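You operate a simulated robot arm through the tools that you are given. There is no shell and no other tool.

You run a simulated two-armed robot. Do the job below in one go: nothing can be reset, and whatever is moved stays where it is left.

TASK
Put two of the buckles from the packing table on the shelf under the plywood bench. Shut the right dust drawer. Fetch the brown offcut from the top of the small grey table and set it on the card. Take the small bottle from the top of the clamp board and leave it on the packing table. Close the grey door. Put the jar marked "brown" from the top of the plywood bench on the shelf under the plywood bench and the jar labelled "black" on the lower table. Any order will do. Set down upright: small bottle, jar.

The check looks at the end state, three seconds after you hand in, the way a careful person would. Anything else that was tipped, shoved, dropped, spilled or broken makes it a failure.

THE ROBOT
Two 7-joint arms with two-finger parallel grippers on one trunk, on a base that drives. Base frame: it is fixed to the floor where the robot stands at the start and does not move with it; the origin is under the middle of the robot, x ahead of it, y to its left, z up; the surface under the hand at the start is at about z = 0.84. Units: m, degrees, N and s.
The left shoulder is at the start at [0.05, 0.168, 1.107], the right one opposite. With the tool pointing down near the work surface each hand reaches from about 0.22 to 0.66 m from the robot's upright axis, wherever it stands, measured 20 degrees to its own side. Places, roughly: brown offcut (6x4x2 cm) [-4.1, 0.1, 0.6]; buckle (5x4x2 cm) [0.8, -0.5, 0.8]; card [-4.25, 0, 0.5]; grey door [-1.4, -1.2, 0.2]; jar [-0.5, 1.5, 1]; lower table [0.7, 0.8, 0.8]; packing table [0.7, -0.1, 0.8]; right dust drawer [-4.6, -0.6, 0.6]; shelf under the plywood bench [-0.6, 1.7, 0.3]; small bottle [-2.75, -1, 0.75]. Payload 1.57 kg a hand.
The tool frame of a hand sits at the grasp point between the pads (the TCP): z along the fingers, y along the line on which they close. The tips reach 0.03 m beyond it. Largest opening 0.08 m; finger width 0.017, thickness 0.012; the body of the gripper, 0.04 by 0.082 m, starts 0.08 m behind the TCP.
Orientation is told as [roll, pitch, yaw] about the base's x, y, z axes, in that order, counted from this pose: with the fingers straight down and closing along the base's y, the tool's x points along the base's -x, its y along +y and its z along -z.

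THE INTERFACE
- The arms move only by the tool send_rows. It takes "left_moves", "right_moves" or both (then of equal length, played together; a hand with none holds still); each is a list of rows, each an object (a shift or turn left out is 0, a gripper value left out holds the last) with "turn": the turn, a rotation vector about the base's x, y, z in degrees, a list of three; "delta_pos": the shift along the base's x, y, z in m, a list of three; "claw": the finger opening in m, from 0 to 0.08. In form: [{"turn": [wx, wy, wz], "delta_pos": [tx, ty, tz], "claw": claw}, ...]. A call has 1 to 20 rows; each row is the pose to reach, as a shift and turn from the pose commanded when the call began. A row lasts 0.2 s, in which the tool goes at most 0.05 m and 8.6 degrees; a call with a longer step from one row to the next is refused whole, and so is a gripper value outside its range. A pose out of reach is approached as far as the arm can. The call stops where the force on the tool passes 40 N (or 10 N more than at its start, if that is more) or the arm is blocked; 0.2 s more then pass. The fingers move at their own pace (about 0.045 m/s each) and stop on an object; they squeeze with about 29 N. The grip force told is the motor's: it shows also when the fingers shut on nothing. Time passes only in rows, and 0.2 s behind the last, so rows that repeat a pose let the fingers close. It gives the time, the measured TCP pose, the force on the tool (base axes), the opening and the grip force at its end, in the units of the frame above (readings bear some noise), with the torque about the TCP (base axes, N m) and any sound that the robot's microphone picked up.
- Cameras (640 x 400 px; columns grow to the right, rows downward): "scene" is now at [0.1277, -0.0165, 1.3254]; the picture's right is [-0.13, -0.99, 0.00], its down [-0.58, 0.08, -0.81] and it looks along [0.81, -0.11, -0.58] (base axes); focal length 274 px, centre (320, 200). "left" rides on the left gripper at [0.072, 0.007, -0.122] in its tool frame; the picture's right is [-0.09, 1.00, 0.00], its down [-0.84, -0.08, -0.54] and it looks along [-0.54, -0.05, 0.84] (tool axes); focal length 238 px, centre (320, 200). "right" rides on the right gripper at [0.072, -0.007, -0.122] in its tool frame; the picture's right is [0.09, 1.00, 0.00], its down [-0.84, 0.08, -0.54] and it looks along [-0.54, 0.05, 0.84] (tool axes); focal length 238 px, centre (320, 200). There is no depth. A picture from a camera that has moved, and an enlarged one, comes with that camera's place and axes in the base frame and with its lens. The place of the scene camera against the robot may be out by one fixed shift of up to 0.018 m in any direction.
- snapshot(camera): a new picture of that camera. No time passes.
- raise_lower(by): slides the trunk up (or, below 0, down) by that many m; the arms and the scene camera ride with it, the base frame stays. It gives what a move gives, with no picture.
- drive_base(legs): drives the robot by 1 to 6 legs, each [ahead, left, turn to the left] in m, m and degrees, along the robot's own axes; the way and the turn of a leg run together, so that a leg with both is an arc; at most 1.5 m and 180 degrees a leg. The arms and the cameras ride along, it lands a little off, and it stops where it bumps. It gives what a move gives.
- aim_head(pan, tilt): turns the head with the scene camera to pan (to the left, within 80 degrees either way) and tilt (down, from -29 to 69), counted from straight ahead of the robot. It gives what a move gives.
- enlarge(camera, box): a new picture of the part [left, top, right, bottom] of that camera's present view, enlarged. No time passes.
- sign_off(): hands the job in; it is judged then, once.

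Nothing tells you exact positions but the pictures and the camera data. Unless the task says otherwise, let go and move clear before handing in.

The tools are called after ">>>" as a command line: name --argument value ..., lists and objects as JSON in quotes. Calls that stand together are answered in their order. send_rows: Moves the arms, as the interface text tells. Its arguments: {"type":"object","properties":{"left_moves":{"type":"array","items":{"type":"object","properties":{"turn":{"type":"array","items":{"type":"number"}},"delta_pos":{"type":"array","items":{"type":"number"}},"claw":{"type":"number"}}}},"right_moves":{"type":"array","items":{"type":"object","properties":{"turn":{"type":"array","items":{"type":"number"}},"delta_pos":{"type":"array","items":{"type":"number"}},"claw":{"type":"number"}}}}},"required":[]} The other tools are called the same way: raise_lower (by) slides the trunk up or down; drive_base (legs) drives the base; aim_head (pan, tilt) turns the head that bears the scene camera; snapshot (camera) takes a picture; enlarge (camera, box) takes an enlarged picture of a part of a camera's view; sign_off () hands the job in.

At the start:

```text
time: 0.0
left_tool_pos: [0.4488, 0.1633, 1.0884]
left_tool_rot: [0.1, 0.0, 0.1]
left_contact_force: [0.2, 0.1, -0.6]
left_torque: [0.0, 0.02, 0.0]
left_finger_gap: 0.0799
left_grasp_force: 0.0
right_tool_pos: [0.445, -0.3086, 1.1003]
right_tool_rot: [0.0, 0.0, 0.0]
right_contact_force: [0.2, 0.0, -0.1]
right_torque: [0.05, 0.01, 0.0]
right_finger_gap: 0.0802
right_grasp_force: 0.1
trunk travel left (down, up): [-0.275, 0.168]
robot x, y, heading: [-0.0002, 0.0009, -0.1]
head pan, tilt: [-7.7, 35.6]
```

scene: 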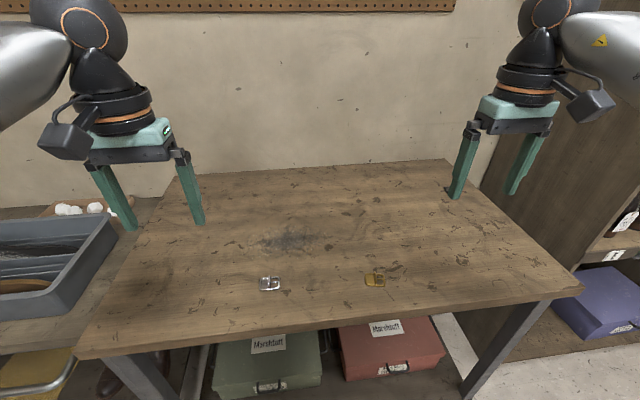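
right: 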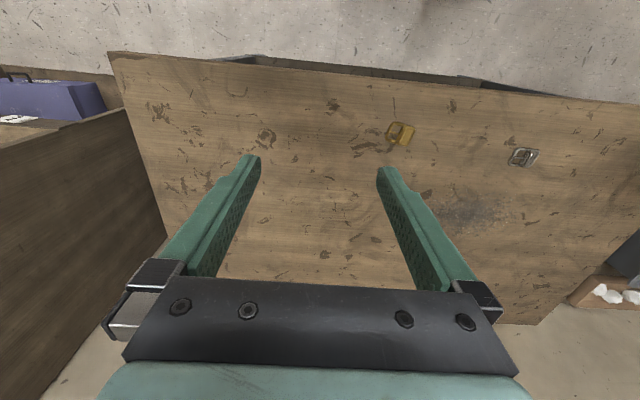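
left: 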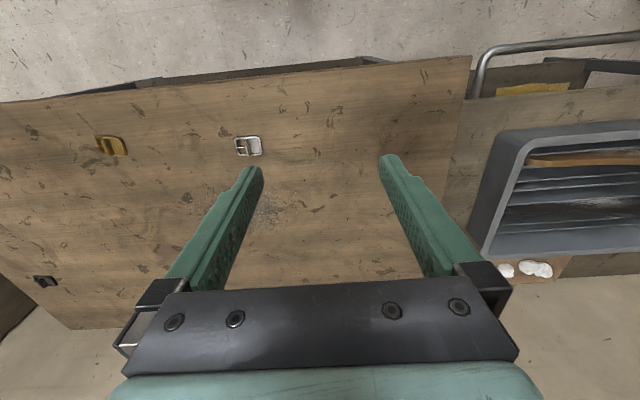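

I see the packing table ahead with a silver buckle and a gold buckle near its front edge, and a dark one showing in the left hand's view. I'll look around with the head first before moving anything.

>>> aim_head --pan 0 --tilt 50

>>> snapshot --camera "scene"

>>> aim_head --pan 50 --tilt 30

>>> snapshot --camera "scene"

>>> aim_head --pan 80 --tilt 20

>>> snapshot --camera "scene"

>>> aim_head --pan -60 --tilt 30

>>> snapshot --camera "scene"

```text
time: 0.8
left_tool_pos: [0.4478, 0.1645, 1.0885]
left_tool_rot: [-0.1, 0.0, 0.1]
left_contact_force: [-0.5, -0.2, -0.1]
left_torque: [0.0, -0.03, -0.01]
left_finger_gap: 0.08
left_grasp_force: 0.1
right_tool_pos: [0.4442, -0.3089, 1.1008]
right_tool_rot: [0.1, 0.0, 0.0]
right_contact_force: [-0.7, 0.7, 0.3]
right_torque: [0.0, -0.03, -0.02]
right_finger_gap: 0.0801
right_grasp_force: 0.1
trunk travel left (down, up): [-0.275, 0.168]
robot x, y, heading: [-0.0016, 0.0008, -0.1]
head pan, tilt: [0.0, 50.0]
```

```text
taken
camera scene: at [0.1178, -0.0048, 1.3047], right [0.0, -1.0, 0.0], down [-0.77, 0.0, -0.64], along [0.64, 0.0, -0.77], focal length 274 px, centre (320, 200)
```

scene: 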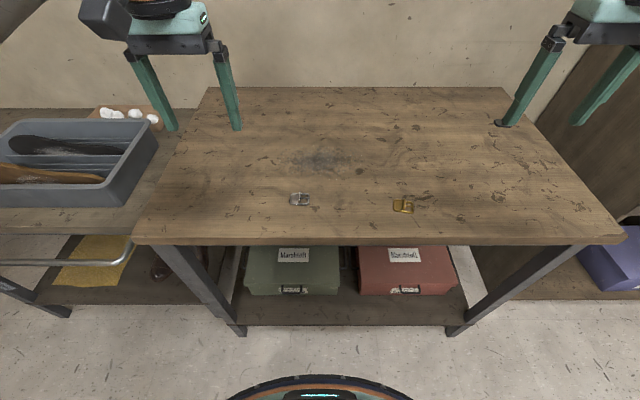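

```text
time: 1.9
left_tool_pos: [0.4492, 0.1639, 1.0882]
left_tool_rot: [0.0, -0.1, 0.1]
left_contact_force: [-0.2, 0.2, -0.5]
left_torque: [-0.02, 0.0, 0.04]
left_finger_gap: 0.0799
left_grasp_force: 0.0
right_tool_pos: [0.4442, -0.3086, 1.1002]
right_tool_rot: [0.0, 0.0, 0.0]
right_contact_force: [0.4, 0.3, 0.6]
right_torque: [0.01, -0.01, -0.01]
right_finger_gap: 0.08
right_grasp_force: 0.1
trunk travel left (down, up): [-0.275, 0.168]
robot x, y, heading: [-0.0016, -0.0, -0.1]
head pan, tilt: [50.0, 30.0]
```

```text
taken
camera scene: at [0.099, 0.0644, 1.3341], right [0.77, -0.64, 0.0], down [-0.32, -0.38, -0.87], along [0.56, 0.66, -0.5], focal length 274 px, centre (320, 200)
```

scene: 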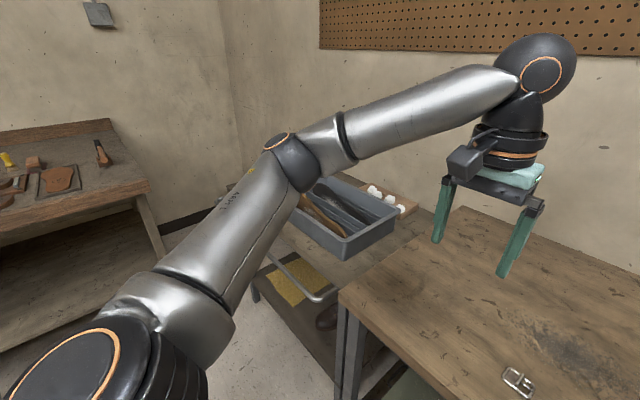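

```text
time: 2.9
left_tool_pos: [0.4488, 0.1635, 1.0881]
left_tool_rot: [0.0, 0.0, 0.1]
left_contact_force: [0.6, 0.4, -0.1]
left_torque: [0.02, 0.02, -0.01]
left_finger_gap: 0.08
left_grasp_force: 0.1
right_tool_pos: [0.4459, -0.3094, 1.0998]
right_tool_rot: [0.0, 0.0, 0.1]
right_contact_force: [-0.4, -0.1, -0.3]
right_torque: [0.0, -0.01, -0.03]
right_finger_gap: 0.0801
right_grasp_force: 0.1
trunk travel left (down, up): [-0.275, 0.168]
robot x, y, heading: [0.002, 0.0009, -0.1]
head pan, tilt: [80.0, 20.0]
```

```text
taken
camera scene: at [0.057, 0.0869, 1.3502], right [0.98, -0.17, 0.0], down [-0.06, -0.34, -0.94], along [0.16, 0.93, -0.34], focal length 274 px, centre (320, 200)
```

scene: 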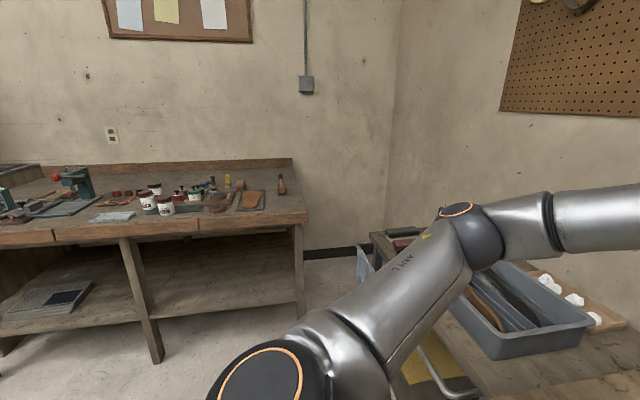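

```text
time: 5.1
left_tool_pos: [0.4481, 0.1629, 1.0886]
left_tool_rot: [0.0, 0.0, 0.2]
left_contact_force: [-0.7, -0.3, 0.1]
left_torque: [0.0, 0.02, 0.01]
left_finger_gap: 0.0797
left_grasp_force: 0.1
right_tool_pos: [0.4451, -0.3095, 1.1008]
right_tool_rot: [0.0, 0.0, 0.0]
right_contact_force: [0.5, 0.3, 0.6]
right_torque: [0.02, 0.01, -0.01]
right_finger_gap: 0.0801
right_grasp_force: 0.1
trunk travel left (down, up): [-0.275, 0.168]
robot x, y, heading: [0.0041, 0.0024, -0.0]
head pan, tilt: [-60.0, 30.0]
```

```text
taken
camera scene: at [0.0861, -0.0831, 1.3342], right [-0.87, -0.5, 0.0], down [-0.25, 0.43, -0.87], along [0.43, -0.75, -0.5], focal length 274 px, centre (320, 200)
```

scene: 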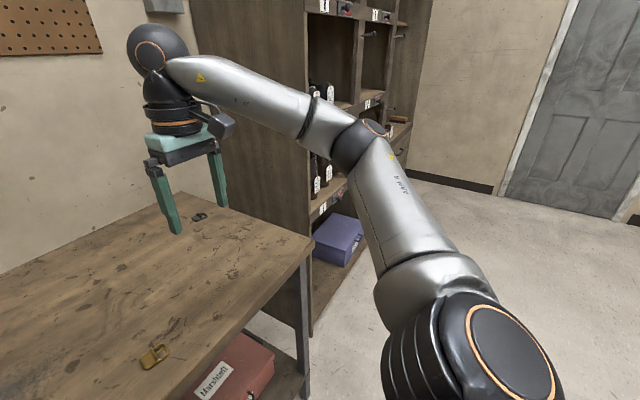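

Three buckles are visible: silver (about [0.50, 0.04]), gold (about [0.48, -0.18]) and dark at the far right. I'll look closer at the silver and gold ones before picking one with each hand.

>>> aim_head --pan 0 --tilt 60

>>> snapshot --camera "scene"

>>> enlarge --camera "scene" --box '[260, 130, 440, 240]'

>>> enlarge --camera "left" --box '[80, 100, 300, 240]'

>>> enlarge --camera "right" --box '[340, 90, 560, 230]'

```text
time: 6.4
left_tool_pos: [0.4479, 0.1626, 1.0889]
left_tool_rot: [0.0, 0.0, 0.1]
left_contact_force: [0.5, -0.1, -0.1]
left_torque: [-0.01, 0.0, 0.04]
left_finger_gap: 0.0802
left_grasp_force: 0.1
right_tool_pos: [0.4445, -0.3095, 1.0995]
right_tool_rot: [-0.1, 0.0, 0.0]
right_contact_force: [-0.6, 0.0, 0.2]
right_torque: [0.0, 0.02, -0.02]
right_finger_gap: 0.0801
right_grasp_force: 0.0
trunk travel left (down, up): [-0.275, 0.168]
robot x, y, heading: [-0.0043, -0.0042, 0.0]
head pan, tilt: [0.0, 60.0]
```

```text
taken
camera scene: at [0.1075, -0.0048, 1.2921], right [0.0, -1.0, 0.0], down [-0.87, 0.0, -0.5], along [0.5, 0.0, -0.87], focal length 274 px, centre (320, 200)
```

scene: 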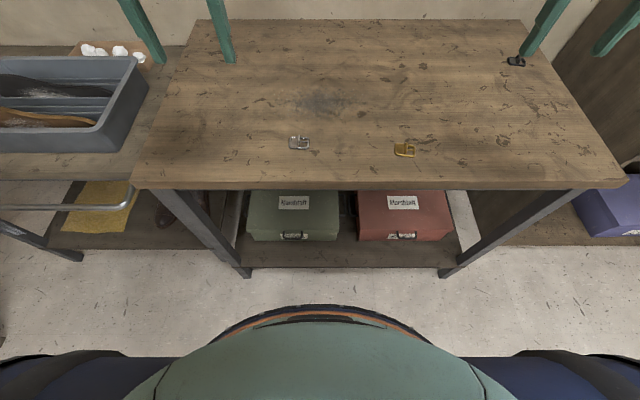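

```text
3.56 times, centred on (350, 185) of scene
camera zoom: at [0.1075, -0.0048, 1.2921], right [0.0, -1.0, 0.0], down [-0.87, 0.0, -0.5], along [0.5, 0.0, -0.87], focal length 974 px, centre (213, 253)
```

zoom: 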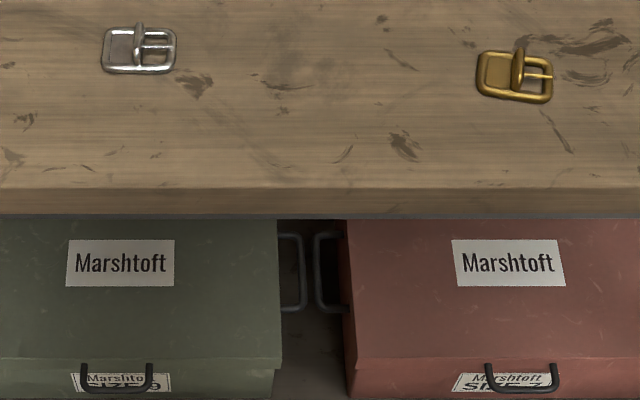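

```text
2.86 times, centred on (190, 170) of left
camera zoom: at [0.3773, 0.1704, 1.2098], right [0.09, 1.0, 0.0], down [0.84, -0.08, 0.54], along [0.54, -0.05, -0.84], focal length 681 px, centre (691, 286)
```

zoom: 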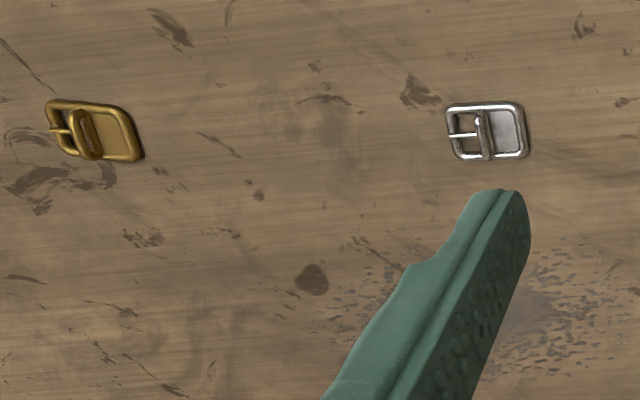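

```text
2.86 times, centred on (450, 160) of right
camera zoom: at [0.3735, -0.3157, 1.2232], right [-0.09, 1.0, 0.0], down [0.84, 0.08, 0.54], along [0.54, 0.05, -0.84], focal length 681 px, centre (-51, 314)
```

zoom: 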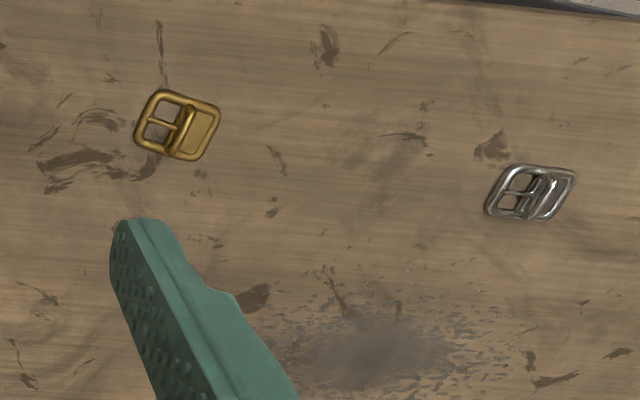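

The silver buckle comes out at about [0.498, 0.043] and the gold at about [0.479, -0.176], both on the table at z≈0.84 with long axis near y. I'll bring both hands above them and check.

>>> send_rows --left_moves '[{"delta_pos": [0.015, -0.035, 0]}, {"delta_pos": [0.03, -0.075, 0]}, {"delta_pos": [0.05, -0.12, 0]}, {"delta_pos": [0.05, -0.12, -0.045]}, {"delta_pos": [0.05, -0.12, -0.09]}, {"delta_pos": [0.05, -0.12, -0.13]}, {"delta_pos": [0.05, -0.12, -0.13]}]' --right_moves '[{"delta_pos": [0.01, 0.04, 0]}, {"delta_pos": [0.02, 0.085, 0]}, {"delta_pos": [0.034, 0.133, 0], "turn": [0, 0, -5]}, {"delta_pos": [0.034, 0.133, -0.045], "turn": [0, 0, -10]}, {"delta_pos": [0.034, 0.133, -0.09], "turn": [0, 0, -10]}, {"delta_pos": [0.034, 0.133, -0.135], "turn": [0, 0, -10]}, {"delta_pos": [0.034, 0.133, -0.14], "turn": [0, 0, -10]}]'

>>> snapshot --camera "left"

>>> snapshot --camera "right"

>>> snapshot --camera "scene"

```text
time: 8.0
left_tool_pos: [0.4991, 0.0438, 0.9594]
left_tool_rot: [-0.1, 0.0, 0.2]
left_contact_force: [0.5, 0.1, -0.7]
left_torque: [0.04, -0.02, 0.01]
left_finger_gap: 0.0798
left_grasp_force: 0.1
right_tool_pos: [0.4791, -0.1759, 0.961]
right_tool_rot: [0.0, -0.1, -10.1]
right_contact_force: [0.6, 0.1, -0.2]
right_torque: [0.0, 0.01, 0.0]
right_finger_gap: 0.0799
right_grasp_force: 0.0
trunk travel left (down, up): [-0.275, 0.168]
robot x, y, heading: [0.0005, -0.0024, -0.0]
head pan, tilt: [0.0, 60.0]
```

```text
taken
camera left: at [0.428, 0.0509, 1.0806], right [0.09, 1.0, 0.0], down [0.84, -0.08, 0.54], along [0.54, -0.05, -0.84], focal length 238 px, centre (320, 200)
```

left: 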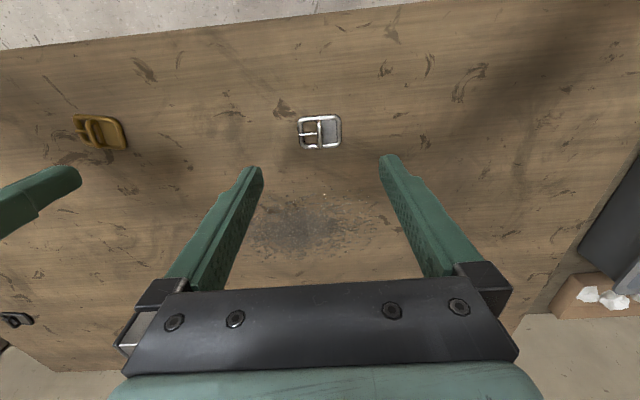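

```text
taken
camera right: at [0.4075, -0.17, 1.082], right [0.08, 1.0, 0.0], down [0.84, -0.07, 0.54], along [0.54, -0.05, -0.84], focal length 238 px, centre (320, 200)
```

right: 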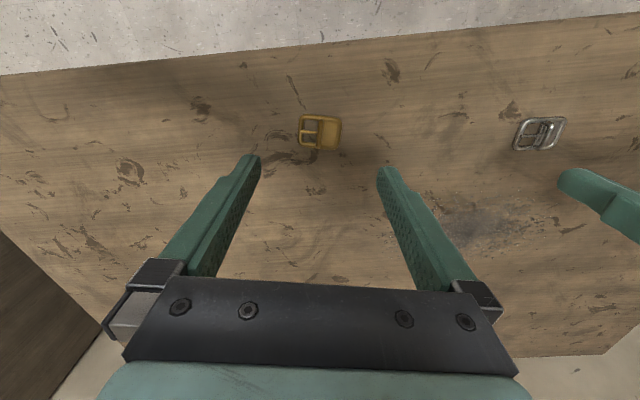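

```text
taken
camera scene: at [0.1074, -0.0048, 1.2921], right [0.0, -1.0, 0.0], down [-0.87, 0.0, -0.5], along [0.5, 0.0, -0.87], focal length 274 px, centre (320, 200)
```

scene: 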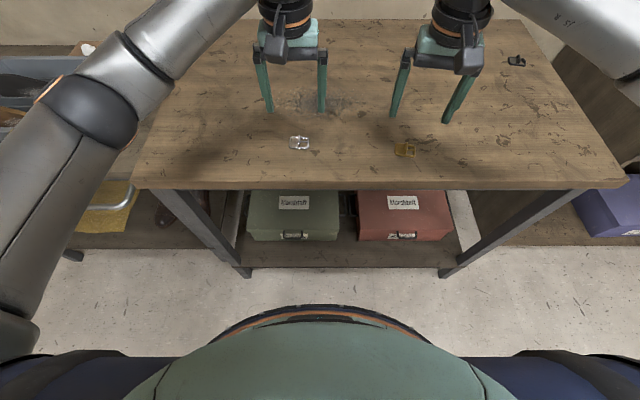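

Both hands line up over their buckles. I'll lower to just above the table top and close.

>>> send_rows --left_moves '[{"delta_pos": [0, 0, -0.03]}, {"delta_pos": [0, 0, -0.06]}, {"delta_pos": [0, 0, -0.075]}, {"delta_pos": [0, 0, -0.083]}, {"delta_pos": [0, 0, -0.085]}, {"delta_pos": [0, 0, -0.085]}]' --right_moves '[{"delta_pos": [0, 0, -0.03]}, {"delta_pos": [0, 0, -0.06]}, {"delta_pos": [0, 0, -0.075]}, {"delta_pos": [0, 0, -0.083]}, {"delta_pos": [0, 0, -0.087]}, {"delta_pos": [0, 0, -0.087]}]'

>>> snapshot --camera "left"

>>> snapshot --camera "right"

```text
time: 9.4
left_tool_pos: [0.4984, 0.0434, 0.8731]
left_tool_rot: [0.0, -0.1, 0.1]
left_contact_force: [-0.4, 0.2, -0.6]
left_torque: [-0.03, -0.04, 0.0]
left_finger_gap: 0.0799
left_grasp_force: 0.1
right_tool_pos: [0.4792, -0.1755, 0.8736]
right_tool_rot: [-0.1, 0.0, -9.9]
right_contact_force: [0.5, 0.5, 0.3]
right_torque: [0.0, -0.04, -0.05]
right_finger_gap: 0.08
right_grasp_force: 0.1
trunk travel left (down, up): [-0.275, 0.168]
robot x, y, heading: [-0.0018, -0.0014, 0.1]
head pan, tilt: [0.0, 60.0]
```

```text
taken
camera left: at [0.4277, 0.0504, 0.9954], right [0.09, 1.0, 0.0], down [0.84, -0.08, 0.54], along [0.54, -0.05, -0.84], focal length 238 px, centre (320, 200)
```

left: 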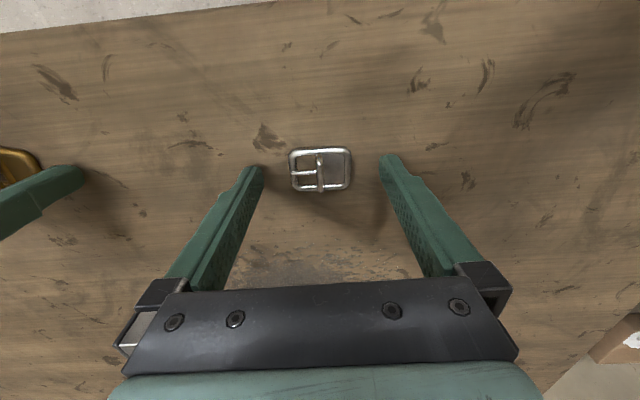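

```text
taken
camera right: at [0.4076, -0.1703, 0.9954], right [0.08, 1.0, 0.0], down [0.84, -0.07, 0.54], along [0.54, -0.04, -0.84], focal length 238 px, centre (320, 200)
```

right: 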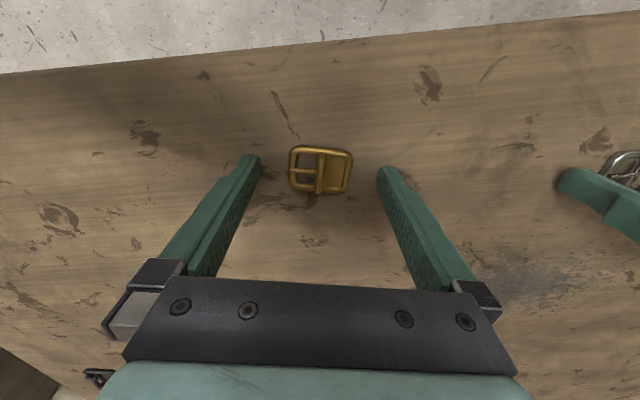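

Both buckles sit centred between the fingers. I'll go down 2 mm more and close.

>>> send_rows --left_moves '[{"delta_pos": [0, 0, -0.0015]}, {"delta_pos": [0, 0, -0.0015], "claw": 0.0}, {"delta_pos": [0, 0, -0.0015], "claw": 0.0}, {"delta_pos": [0, 0, -0.0015], "claw": 0.0}, {"delta_pos": [0, 0, -0.0015], "claw": 0.0}]' --right_moves '[{"delta_pos": [0, 0, -0.0015]}, {"delta_pos": [0, 0, -0.0015], "claw": 0.0}, {"delta_pos": [0, 0, -0.0015], "claw": 0.0}, {"delta_pos": [0, 0, -0.0015], "claw": 0.0}, {"delta_pos": [0, 0, -0.0015], "claw": 0.0}]'

>>> snapshot --camera "left"

>>> snapshot --camera "right"

```text
time: 10.6
left_tool_pos: [0.4991, 0.043, 0.8731]
left_tool_rot: [0.0, 0.0, 0.1]
left_contact_force: [-0.3, 0.0, 0.6]
left_torque: [-0.03, 0.01, -0.01]
left_finger_gap: 0.0428
left_grasp_force: 29.0
right_tool_pos: [0.4787, -0.176, 0.8711]
right_tool_rot: [0.0, 0.1, -9.9]
right_contact_force: [1.0, -1.0, -0.5]
right_torque: [-0.03, -0.01, -0.02]
right_finger_gap: 0.0428
right_grasp_force: 28.7
trunk travel left (down, up): [-0.275, 0.168]
robot x, y, heading: [-0.0013, 0.0023, 0.1]
head pan, tilt: [0.0, 60.0]
```

```text
taken
camera left: at [0.4276, 0.0503, 0.9938], right [0.09, 1.0, 0.0], down [0.84, -0.08, 0.54], along [0.54, -0.05, -0.84], focal length 238 px, centre (320, 200)
```

left: 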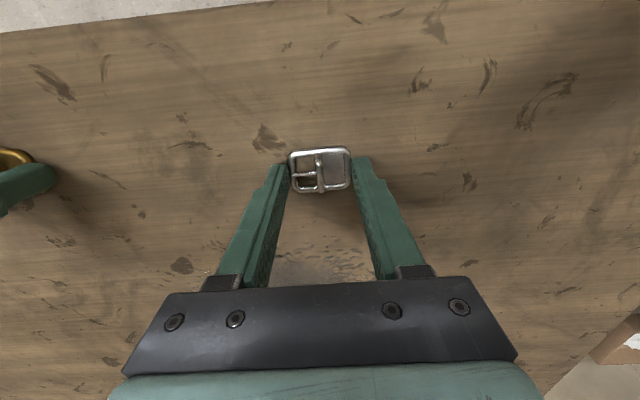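

```text
taken
camera right: at [0.4073, -0.1702, 0.9944], right [0.08, 1.0, 0.0], down [0.84, -0.07, 0.54], along [0.54, -0.04, -0.84], focal length 238 px, centre (320, 200)
```

right: 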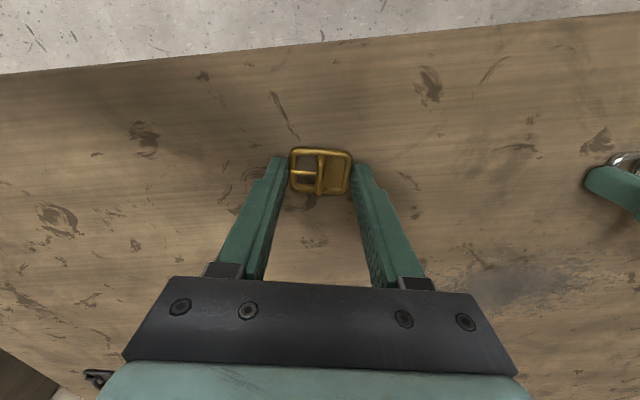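

Both buckles are gripped (gap 0.043 each). I'll lift, spread the hands to a carrying pose, back away from the table, and turn toward the plywood bench.

>>> send_rows --left_moves '[{"delta_pos": [0, 0, 0.03]}, {"delta_pos": [0, 0, 0.075]}, {"delta_pos": [0, 0, 0.12]}, {"delta_pos": [-0.02, 0.03, 0.155]}, {"delta_pos": [-0.05, 0.06, 0.18]}, {"delta_pos": [-0.08, 0.09, 0.2]}, {"delta_pos": [-0.1, 0.12, 0.22]}, {"delta_pos": [-0.1, 0.12, 0.22]}]' --right_moves '[{"delta_pos": [0, 0, 0.03]}, {"delta_pos": [0, 0, 0.075]}, {"delta_pos": [0, 0, 0.12]}, {"delta_pos": [-0.02, 0.0, 0.155]}, {"delta_pos": [-0.05, 0, 0.18], "turn": [0, 0, 5]}, {"delta_pos": [-0.08, 0, 0.2], "turn": [0, 0, 10]}, {"delta_pos": [-0.09, 0.0, 0.22], "turn": [0, 0, 10]}, {"delta_pos": [-0.09, 0, 0.22], "turn": [0, 0, 10]}]'

>>> aim_head --pan 0 --tilt 45

>>> snapshot --camera "scene"

```text
refused: row 4 steps farther than a row can; nothing moved
```

```text
time: 11.4
left_tool_pos: [0.4991, 0.0442, 0.8723]
left_tool_rot: [0.0, -0.1, 0.1]
left_contact_force: [-0.4, -0.7, 1.2]
left_torque: [-0.01, 0.01, -0.01]
left_finger_gap: 0.0425
left_grasp_force: 28.8
right_tool_pos: [0.4782, -0.1765, 0.8716]
right_tool_rot: [0.0, 0.0, -10.1]
right_contact_force: [0.5, 0.2, 0.2]
right_torque: [-0.02, -0.02, -0.02]
right_finger_gap: 0.0427
right_grasp_force: 29.4
trunk travel left (down, up): [-0.275, 0.168]
robot x, y, heading: [0.0003, -0.0009, -0.2]
head pan, tilt: [0.0, 45.0]
```

```text
taken
camera scene: at [0.122, -0.0048, 1.3115], right [0.0, -1.0, 0.0], down [-0.71, 0.0, -0.71], along [0.71, 0.0, -0.71], focal length 274 px, centre (320, 200)
```

scene: 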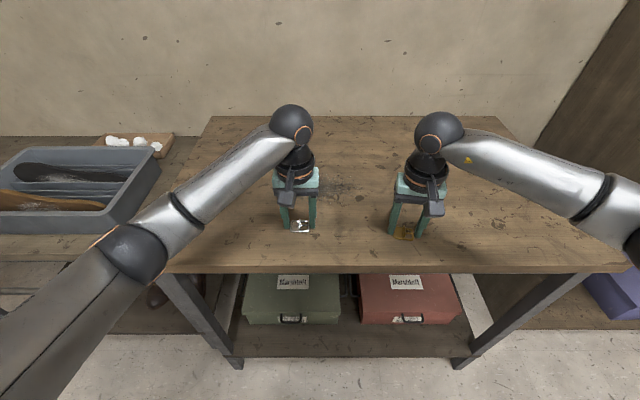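

That row step was too long; I'll redo the lift with smaller steps, both buckles still held.

>>> send_rows --left_moves '[{"delta_pos": [0, 0, 0.03]}, {"delta_pos": [0, 0, 0.07]}, {"delta_pos": [0, 0, 0.11]}, {"delta_pos": [-0.02, 0.03, 0.14]}, {"delta_pos": [-0.04, 0.06, 0.17]}, {"delta_pos": [-0.06, 0.085, 0.2]}, {"delta_pos": [-0.08, 0.11, 0.22]}, {"delta_pos": [-0.1, 0.12, 0.24]}, {"delta_pos": [-0.1, 0.12, 0.24]}]' --right_moves '[{"delta_pos": [0, 0, 0.03]}, {"delta_pos": [0, 0, 0.07]}, {"delta_pos": [0, 0, 0.11]}, {"delta_pos": [-0.02, 0.0, 0.14]}, {"delta_pos": [-0.04, 0, 0.17], "turn": [0, 0, 5]}, {"delta_pos": [-0.06, 0, 0.2], "turn": [0, 0, 10]}, {"delta_pos": [-0.08, 0.0, 0.22], "turn": [0, 0, 10]}, {"delta_pos": [-0.09, 0, 0.24], "turn": [0, 0, 10]}, {"delta_pos": [-0.09, 0, 0.24], "turn": [0, 0, 10]}]'

>>> snapshot --camera "scene"

>>> snapshot --camera "left"

>>> snapshot --camera "right"

```text
time: 13.4
left_tool_pos: [0.398, 0.1636, 1.1129]
left_tool_rot: [0.0, 0.2, 0.1]
left_contact_force: [0.9, -0.1, -0.4]
left_torque: [0.03, 0.01, 0.0]
left_finger_gap: 0.0425
left_grasp_force: 29.1
right_tool_pos: [0.3895, -0.1765, 1.1122]
right_tool_rot: [0.0, -0.1, -0.1]
right_contact_force: [0.1, 0.7, -0.7]
right_torque: [-0.01, -0.02, 0.01]
right_finger_gap: 0.0427
right_grasp_force: 29.0
trunk travel left (down, up): [-0.275, 0.168]
robot x, y, heading: [0.0012, 0.0016, 0.3]
head pan, tilt: [0.0, 45.0]
```

```text
taken
camera scene: at [0.1224, -0.0049, 1.3115], right [0.0, -1.0, 0.0], down [-0.71, 0.0, -0.71], along [0.71, 0.0, -0.71], focal length 274 px, centre (320, 200)
```

scene: 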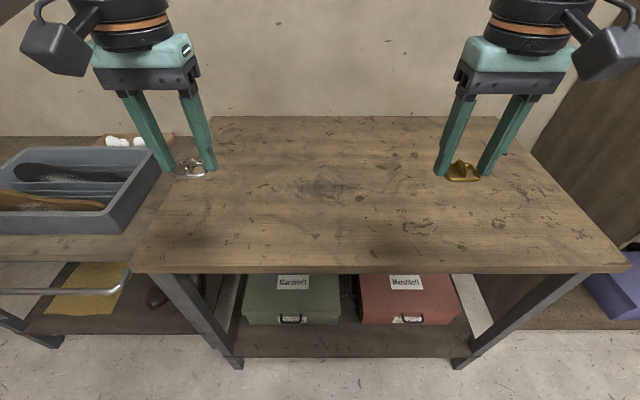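

```text
taken
camera left: at [0.3259, 0.171, 1.2333], right [0.09, 1.0, 0.0], down [0.84, -0.08, 0.54], along [0.54, -0.05, -0.84], focal length 238 px, centre (320, 200)
```

left: 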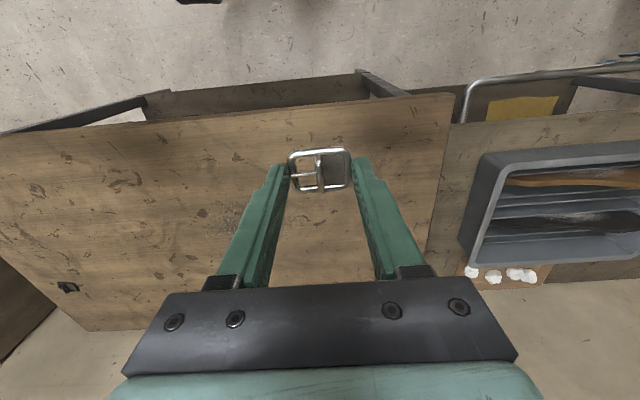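

```text
taken
camera right: at [0.318, -0.1833, 1.2344], right [-0.09, 1.0, 0.0], down [0.84, 0.08, 0.54], along [0.54, 0.05, -0.84], focal length 238 px, centre (320, 200)
```

right: 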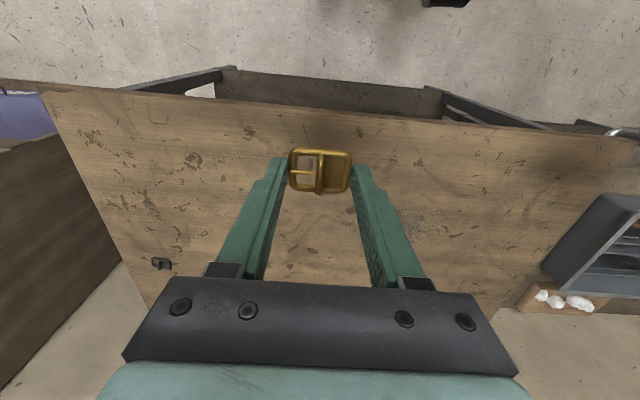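

Both buckles are held level. Backing up from the table, then looking around for a clear route.

>>> drive_base --legs '[[-0.45, 0, 0]]'

>>> snapshot --camera "scene"

>>> aim_head --pan 80 --tilt 30

>>> snapshot --camera "scene"

>>> aim_head --pan -80 --tilt 30

>>> snapshot --camera "scene"

```text
time: 16.1
left_tool_pos: [-0.0507, 0.1644, 1.112]
left_tool_rot: [0.0, 0.0, 0.0]
left_contact_force: [0.0, -0.6, 0.1]
left_torque: [0.02, 0.0, -0.02]
left_finger_gap: 0.0427
left_grasp_force: 28.9
right_tool_pos: [-0.0588, -0.1766, 1.113]
right_tool_rot: [0.0, 0.0, -0.1]
right_contact_force: [0.1, 0.7, 0.4]
right_torque: [-0.02, -0.02, -0.02]
right_finger_gap: 0.0427
right_grasp_force: 28.8
trunk travel left (down, up): [-0.275, 0.168]
robot x, y, heading: [-0.4457, 0.0035, -0.2]
head pan, tilt: [0.0, 45.0]
```

```text
taken
camera scene: at [-0.3263, -0.0046, 1.3116], right [0.0, -1.0, 0.0], down [-0.71, 0.0, -0.71], along [0.71, 0.0, -0.71], focal length 274 px, centre (320, 200)
```

scene: 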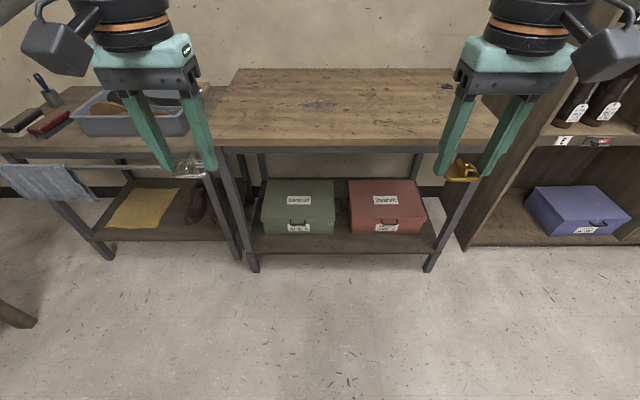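

```text
time: 17.6
left_tool_pos: [-0.05, 0.1635, 1.1116]
left_tool_rot: [0.0, 0.0, -0.1]
left_contact_force: [0.6, 0.8, 0.0]
left_torque: [0.0, -0.03, 0.0]
left_finger_gap: 0.0426
left_grasp_force: 29.4
right_tool_pos: [-0.0593, -0.176, 1.1116]
right_tool_rot: [0.0, 0.0, -0.2]
right_contact_force: [0.0, 0.1, 0.2]
right_torque: [0.0, -0.01, 0.02]
right_finger_gap: 0.0425
right_grasp_force: 30.2
trunk travel left (down, up): [-0.275, 0.168]
robot x, y, heading: [-0.4467, -0.0033, 0.0]
head pan, tilt: [80.0, 30.0]
```

```text
taken
camera scene: at [-0.3913, 0.0846, 1.3342], right [0.98, -0.18, 0.0], down [-0.09, -0.49, -0.87], along [0.15, 0.85, -0.5], focal length 274 px, centre (320, 200)
```

scene: 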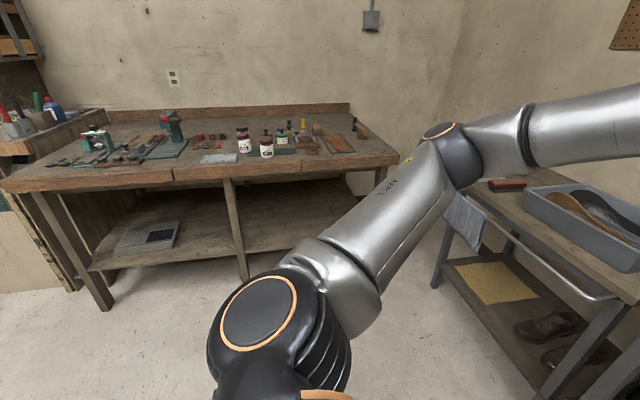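

```text
time: 20.1
left_tool_pos: [-0.0511, 0.1628, 1.1121]
left_tool_rot: [0.0, 0.0, 0.0]
left_contact_force: [-0.2, 0.9, -0.8]
left_torque: [0.01, 0.01, 0.0]
left_finger_gap: 0.043
left_grasp_force: 29.3
right_tool_pos: [-0.0591, -0.1764, 1.1109]
right_tool_rot: [0.0, 0.1, -0.2]
right_contact_force: [-0.4, 0.3, -0.6]
right_torque: [0.04, 0.03, 0.01]
right_finger_gap: 0.0427
right_grasp_force: 29.1
trunk travel left (down, up): [-0.275, 0.168]
robot x, y, heading: [-0.4502, 0.0018, -0.1]
head pan, tilt: [-80.0, 30.0]
```

```text
taken
camera scene: at [-0.3917, -0.0935, 1.3342], right [-0.99, -0.17, 0.0], down [-0.09, 0.49, -0.87], along [0.15, -0.85, -0.5], focal length 274 px, centre (320, 200)
```

scene: 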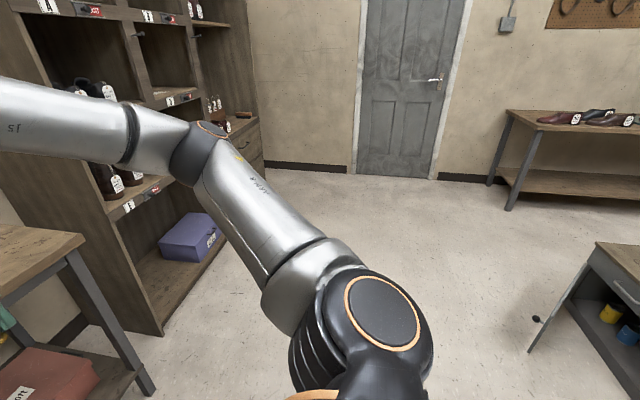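

The bench front edge is near y≈1.26 with its top about z≈0.87; jars stand near its middle. I'll turn left to face it and approach to about y = 0.45 to look.

>>> drive_base --legs '[[0, 0, 90], [0.4, 0, 0]]'

>>> aim_head --pan 0 --tilt 35

>>> snapshot --camera "scene"

>>> enlarge --camera "scene" --box '[200, 100, 440, 250]'

```text
time: 26.4
left_tool_pos: [-0.6083, 0.7963, 1.1118]
left_tool_rot: [-0.2, 0.1, 89.6]
left_contact_force: [-1.4, -0.5, 0.0]
left_torque: [0.0, 0.01, -0.02]
left_finger_gap: 0.0429
left_grasp_force: 29.0
right_tool_pos: [-0.2676, 0.7854, 1.1106]
right_tool_rot: [0.0, 0.0, 89.6]
right_contact_force: [0.8, -0.7, -0.2]
right_torque: [-0.02, 0.0, -0.05]
right_finger_gap: 0.0427
right_grasp_force: 29.3
trunk travel left (down, up): [-0.275, 0.168]
robot x, y, heading: [-0.4489, 0.3995, 89.6]
head pan, tilt: [-80.0, 30.0]
```

```text
time: 27.9
left_tool_pos: [-0.6081, 0.7957, 1.1127]
left_tool_rot: [0.0, 0.0, 89.7]
left_contact_force: [0.0, -1.0, 0.6]
left_torque: [0.01, 0.01, -0.01]
left_finger_gap: 0.0425
left_grasp_force: 29.0
right_tool_pos: [-0.2689, 0.7857, 1.1115]
right_tool_rot: [0.1, 0.0, 89.6]
right_contact_force: [0.4, 0.1, -0.7]
right_torque: [0.03, -0.01, 0.03]
right_finger_gap: 0.0428
right_grasp_force: 29.2
trunk travel left (down, up): [-0.275, 0.168]
robot x, y, heading: [-0.4435, 0.3978, 89.7]
head pan, tilt: [0.0, 35.0]
```

```text
taken
camera scene: at [-0.4451, 0.5209, 1.3264], right [1.0, -0.01, 0.0], down [0.0, -0.57, -0.82], along [0.01, 0.82, -0.57], focal length 274 px, centre (320, 200)
```

scene: 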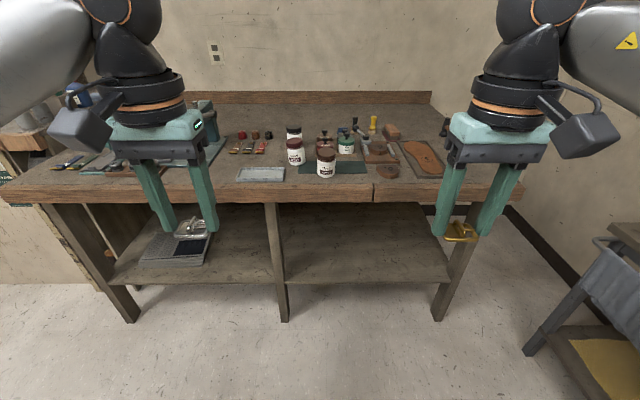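

```text
2.67 times, centred on (320, 175) of scene
camera zoom: at [-0.4451, 0.5209, 1.3264], right [1.0, -0.01, 0.0], down [0.0, -0.57, -0.82], along [0.01, 0.82, -0.57], focal length 731 px, centre (320, 267)
```

zoom: 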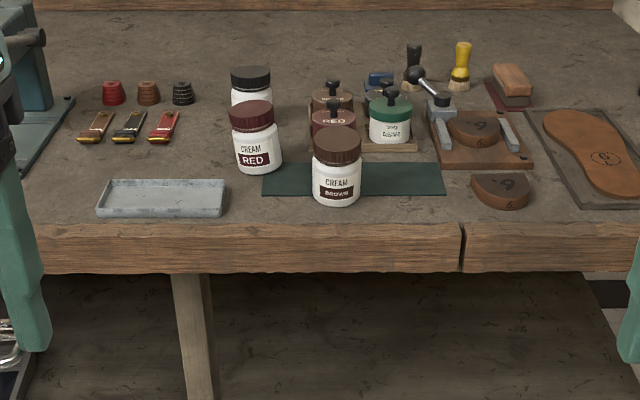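

The jars: CREAM BROWN stands in front, CREAM RED behind it, and a black-lidded one behind that. The bench's right bay shelf (x≈-0.58 to 0.07, z≈0.3) is empty, so I'll centre on it, lower the trunk and hands, then drive the hands in under the bench top.

>>> drive_base --legs '[[0, -0.19, 0.3]]'

>>> raise_lower --by -0.27

>>> snapshot --camera "scene"

```text
time: 30.2
left_tool_pos: [-0.4206, 0.7935, 1.112]
left_tool_rot: [-0.1, 0.0, 90.0]
left_contact_force: [0.5, -0.5, -0.9]
left_torque: [-0.01, 0.01, -0.01]
left_finger_gap: 0.0426
left_grasp_force: 29.0
right_tool_pos: [-0.0799, 0.7868, 1.111]
right_tool_rot: [0.1, 0.0, 89.9]
right_contact_force: [0.1, 0.2, -0.6]
right_torque: [0.01, 0.01, 0.03]
right_finger_gap: 0.0426
right_grasp_force: 29.2
trunk travel left (down, up): [-0.275, 0.168]
robot x, y, heading: [-0.2574, 0.3997, 90.0]
head pan, tilt: [0.0, 35.0]
```

```text
time: 33.0
left_tool_pos: [-0.4202, 0.796, 0.8427]
left_tool_rot: [0.0, 0.2, 90.1]
left_contact_force: [0.9, 0.4, -0.1]
left_torque: [-0.02, 0.04, 0.01]
left_finger_gap: 0.0426
left_grasp_force: 29.2
right_tool_pos: [-0.0797, 0.7866, 0.8418]
right_tool_rot: [0.0, -0.1, 89.9]
right_contact_force: [-0.4, 0.6, 0.1]
right_torque: [0.0, 0.01, 0.01]
right_finger_gap: 0.0429
right_grasp_force: 29.1
trunk travel left (down, up): [-0.005, 0.438]
robot x, y, heading: [-0.2551, 0.3947, 89.9]
head pan, tilt: [0.0, 35.0]
```

```text
taken
camera scene: at [-0.256, 0.5201, 1.0564], right [1.0, 0.0, 0.0], down [0.0, -0.57, -0.82], along [0.0, 0.82, -0.57], focal length 274 px, centre (320, 200)
```

scene: 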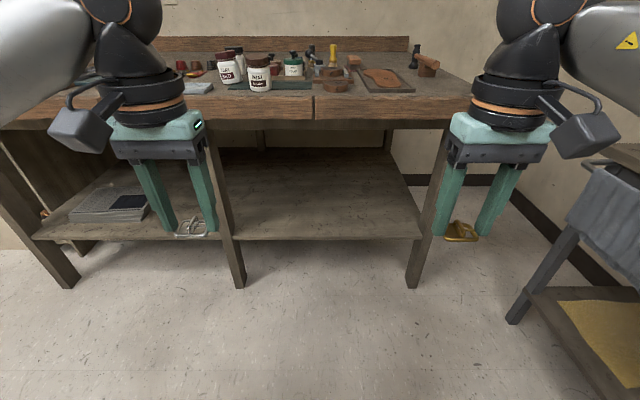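

Shelf front edge is at y≈1.345, z≈0.29, bay clear from x≈-0.57 to 0.11. Lowering both hands to z≈0.44 in the free space in front.

>>> send_rows --left_moves '[{"delta_pos": [0, 0, -0.04]}, {"delta_pos": [0, 0, -0.08]}, {"delta_pos": [0, 0, -0.12]}, {"delta_pos": [0, 0, -0.16]}, {"delta_pos": [0, 0, -0.2]}, {"delta_pos": [0, 0, -0.24]}, {"delta_pos": [0, 0, -0.28]}, {"delta_pos": [0, 0, -0.32]}, {"delta_pos": [0, 0, -0.36]}, {"delta_pos": [0, 0, -0.4]}, {"delta_pos": [0, 0, -0.4]}]' --right_moves '[{"delta_pos": [0, 0, -0.04]}, {"delta_pos": [0, 0, -0.08]}, {"delta_pos": [0, 0, -0.12]}, {"delta_pos": [0, 0, -0.16]}, {"delta_pos": [0, 0, -0.2]}, {"delta_pos": [0, 0, -0.24]}, {"delta_pos": [0, 0, -0.28]}, {"delta_pos": [0, 0, -0.32]}, {"delta_pos": [0, 0, -0.36]}, {"delta_pos": [0, 0, -0.4]}, {"delta_pos": [0, 0, -0.4]}]'

>>> snapshot --camera "scene"

>>> snapshot --camera "left"

```text
time: 35.4
left_tool_pos: [-0.4212, 0.7947, 0.4428]
left_tool_rot: [0.0, 0.0, 90.0]
left_contact_force: [0.3, -0.5, -0.6]
left_torque: [-0.01, 0.01, 0.01]
left_finger_gap: 0.0426
left_grasp_force: 29.2
right_tool_pos: [-0.0782, 0.7853, 0.4407]
right_tool_rot: [0.1, 0.0, 89.9]
right_contact_force: [0.1, -0.6, 0.0]
right_torque: [-0.01, 0.0, -0.01]
right_finger_gap: 0.0427
right_grasp_force: 29.3
trunk travel left (down, up): [-0.005, 0.438]
robot x, y, heading: [-0.2549, 0.3977, 90.1]
head pan, tilt: [0.0, 35.0]
```

```text
taken
camera scene: at [-0.256, 0.5201, 1.0564], right [1.0, 0.0, 0.0], down [0.0, -0.57, -0.82], along [0.0, 0.82, -0.57], focal length 274 px, centre (320, 200)
```

scene: 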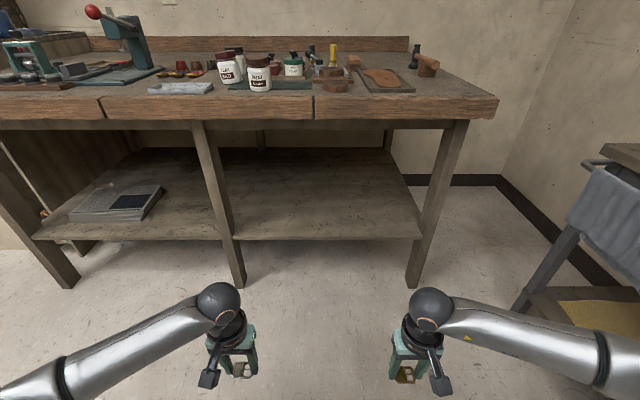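

```text
taken
camera left: at [-0.4271, 0.723, 0.5637], right [-1.0, 0.09, 0.0], down [0.08, 0.84, 0.54], along [0.05, 0.54, -0.84], focal length 238 px, centre (320, 200)
```

left: 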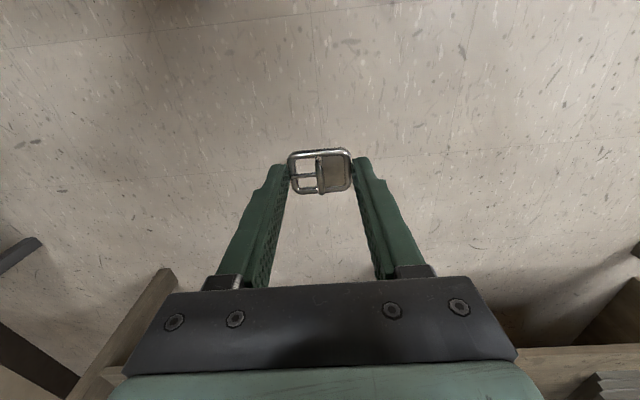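

The arms reach low well. I'll bring the hands inward a little to keep the forearms clear of the bench legs, then drive in to y≈0.88.

>>> send_rows --left_moves '[{"delta_pos": [0.025, 0, 0]}, {"delta_pos": [0.045, 0, 0]}, {"delta_pos": [0.045, 0, 0]}]' --right_moves '[{"delta_pos": [-0.03, 0.004, 0]}, {"delta_pos": [-0.055, 0.009, 0]}, {"delta_pos": [-0.055, 0.009, 0]}]'

>>> drive_base --legs '[[0.4, 0, 0]]'

>>> snapshot --camera "scene"

>>> snapshot --camera "left"

>>> snapshot --camera "right"

```text
time: 36.2
left_tool_pos: [-0.375, 0.7942, 0.4437]
left_tool_rot: [0.0, 0.0, 89.9]
left_contact_force: [0.1, -0.6, 0.0]
left_torque: [0.0, -0.02, -0.01]
left_finger_gap: 0.0425
left_grasp_force: 29.2
right_tool_pos: [-0.1335, 0.7943, 0.4403]
right_tool_rot: [0.0, 0.0, 89.8]
right_contact_force: [0.5, -0.2, -0.5]
right_torque: [0.02, 0.0, -0.02]
right_finger_gap: 0.0427
right_grasp_force: 29.0
trunk travel left (down, up): [-0.005, 0.438]
robot x, y, heading: [-0.2559, 0.3932, 90.0]
head pan, tilt: [0.0, 35.0]
```

```text
time: 38.7
left_tool_pos: [-0.375, 1.194, 0.4441]
left_tool_rot: [-0.1, 0.0, 89.9]
left_contact_force: [0.1, -0.7, -0.3]
left_torque: [-0.05, -0.01, -0.01]
left_finger_gap: 0.0428
left_grasp_force: 29.0
right_tool_pos: [-0.1338, 1.1947, 0.4412]
right_tool_rot: [0.0, 0.0, 89.8]
right_contact_force: [1.0, -0.6, 0.0]
right_torque: [0.02, -0.01, 0.0]
right_finger_gap: 0.0424
right_grasp_force: 29.1
trunk travel left (down, up): [-0.005, 0.438]
robot x, y, heading: [-0.2539, 0.7954, 90.0]
head pan, tilt: [0.0, 35.0]
```

```text
taken
camera scene: at [-0.2551, 0.9196, 1.0564], right [1.0, 0.0, 0.0], down [0.0, -0.57, -0.82], along [0.0, 0.82, -0.57], focal length 274 px, centre (320, 200)
```

scene: 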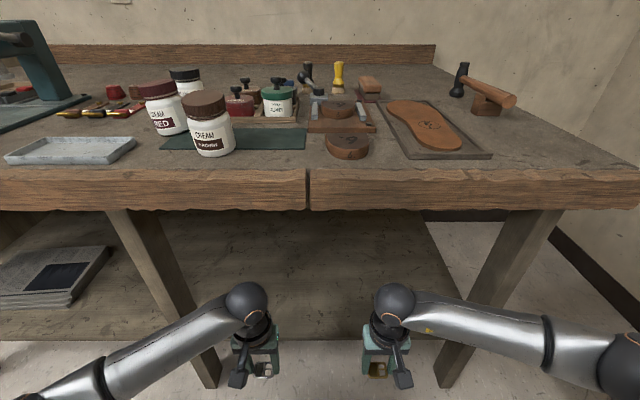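

```text
taken
camera left: at [-0.3809, 1.1227, 0.5642], right [-1.0, 0.09, 0.0], down [0.08, 0.84, 0.54], along [0.05, 0.54, -0.84], focal length 238 px, centre (320, 200)
```

left: 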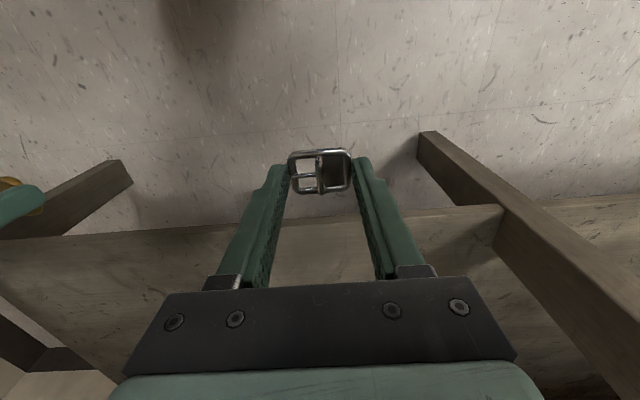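

```text
taken
camera right: at [-0.1262, 1.1218, 0.5636], right [-1.0, -0.09, 0.0], down [-0.07, 0.84, 0.54], along [-0.05, 0.54, -0.84], focal length 238 px, centre (320, 200)
```

right: 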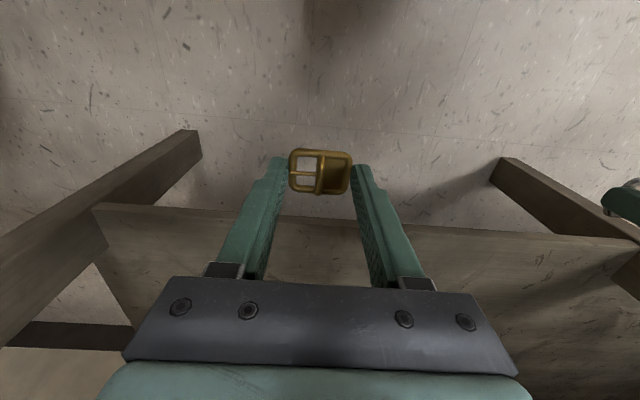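

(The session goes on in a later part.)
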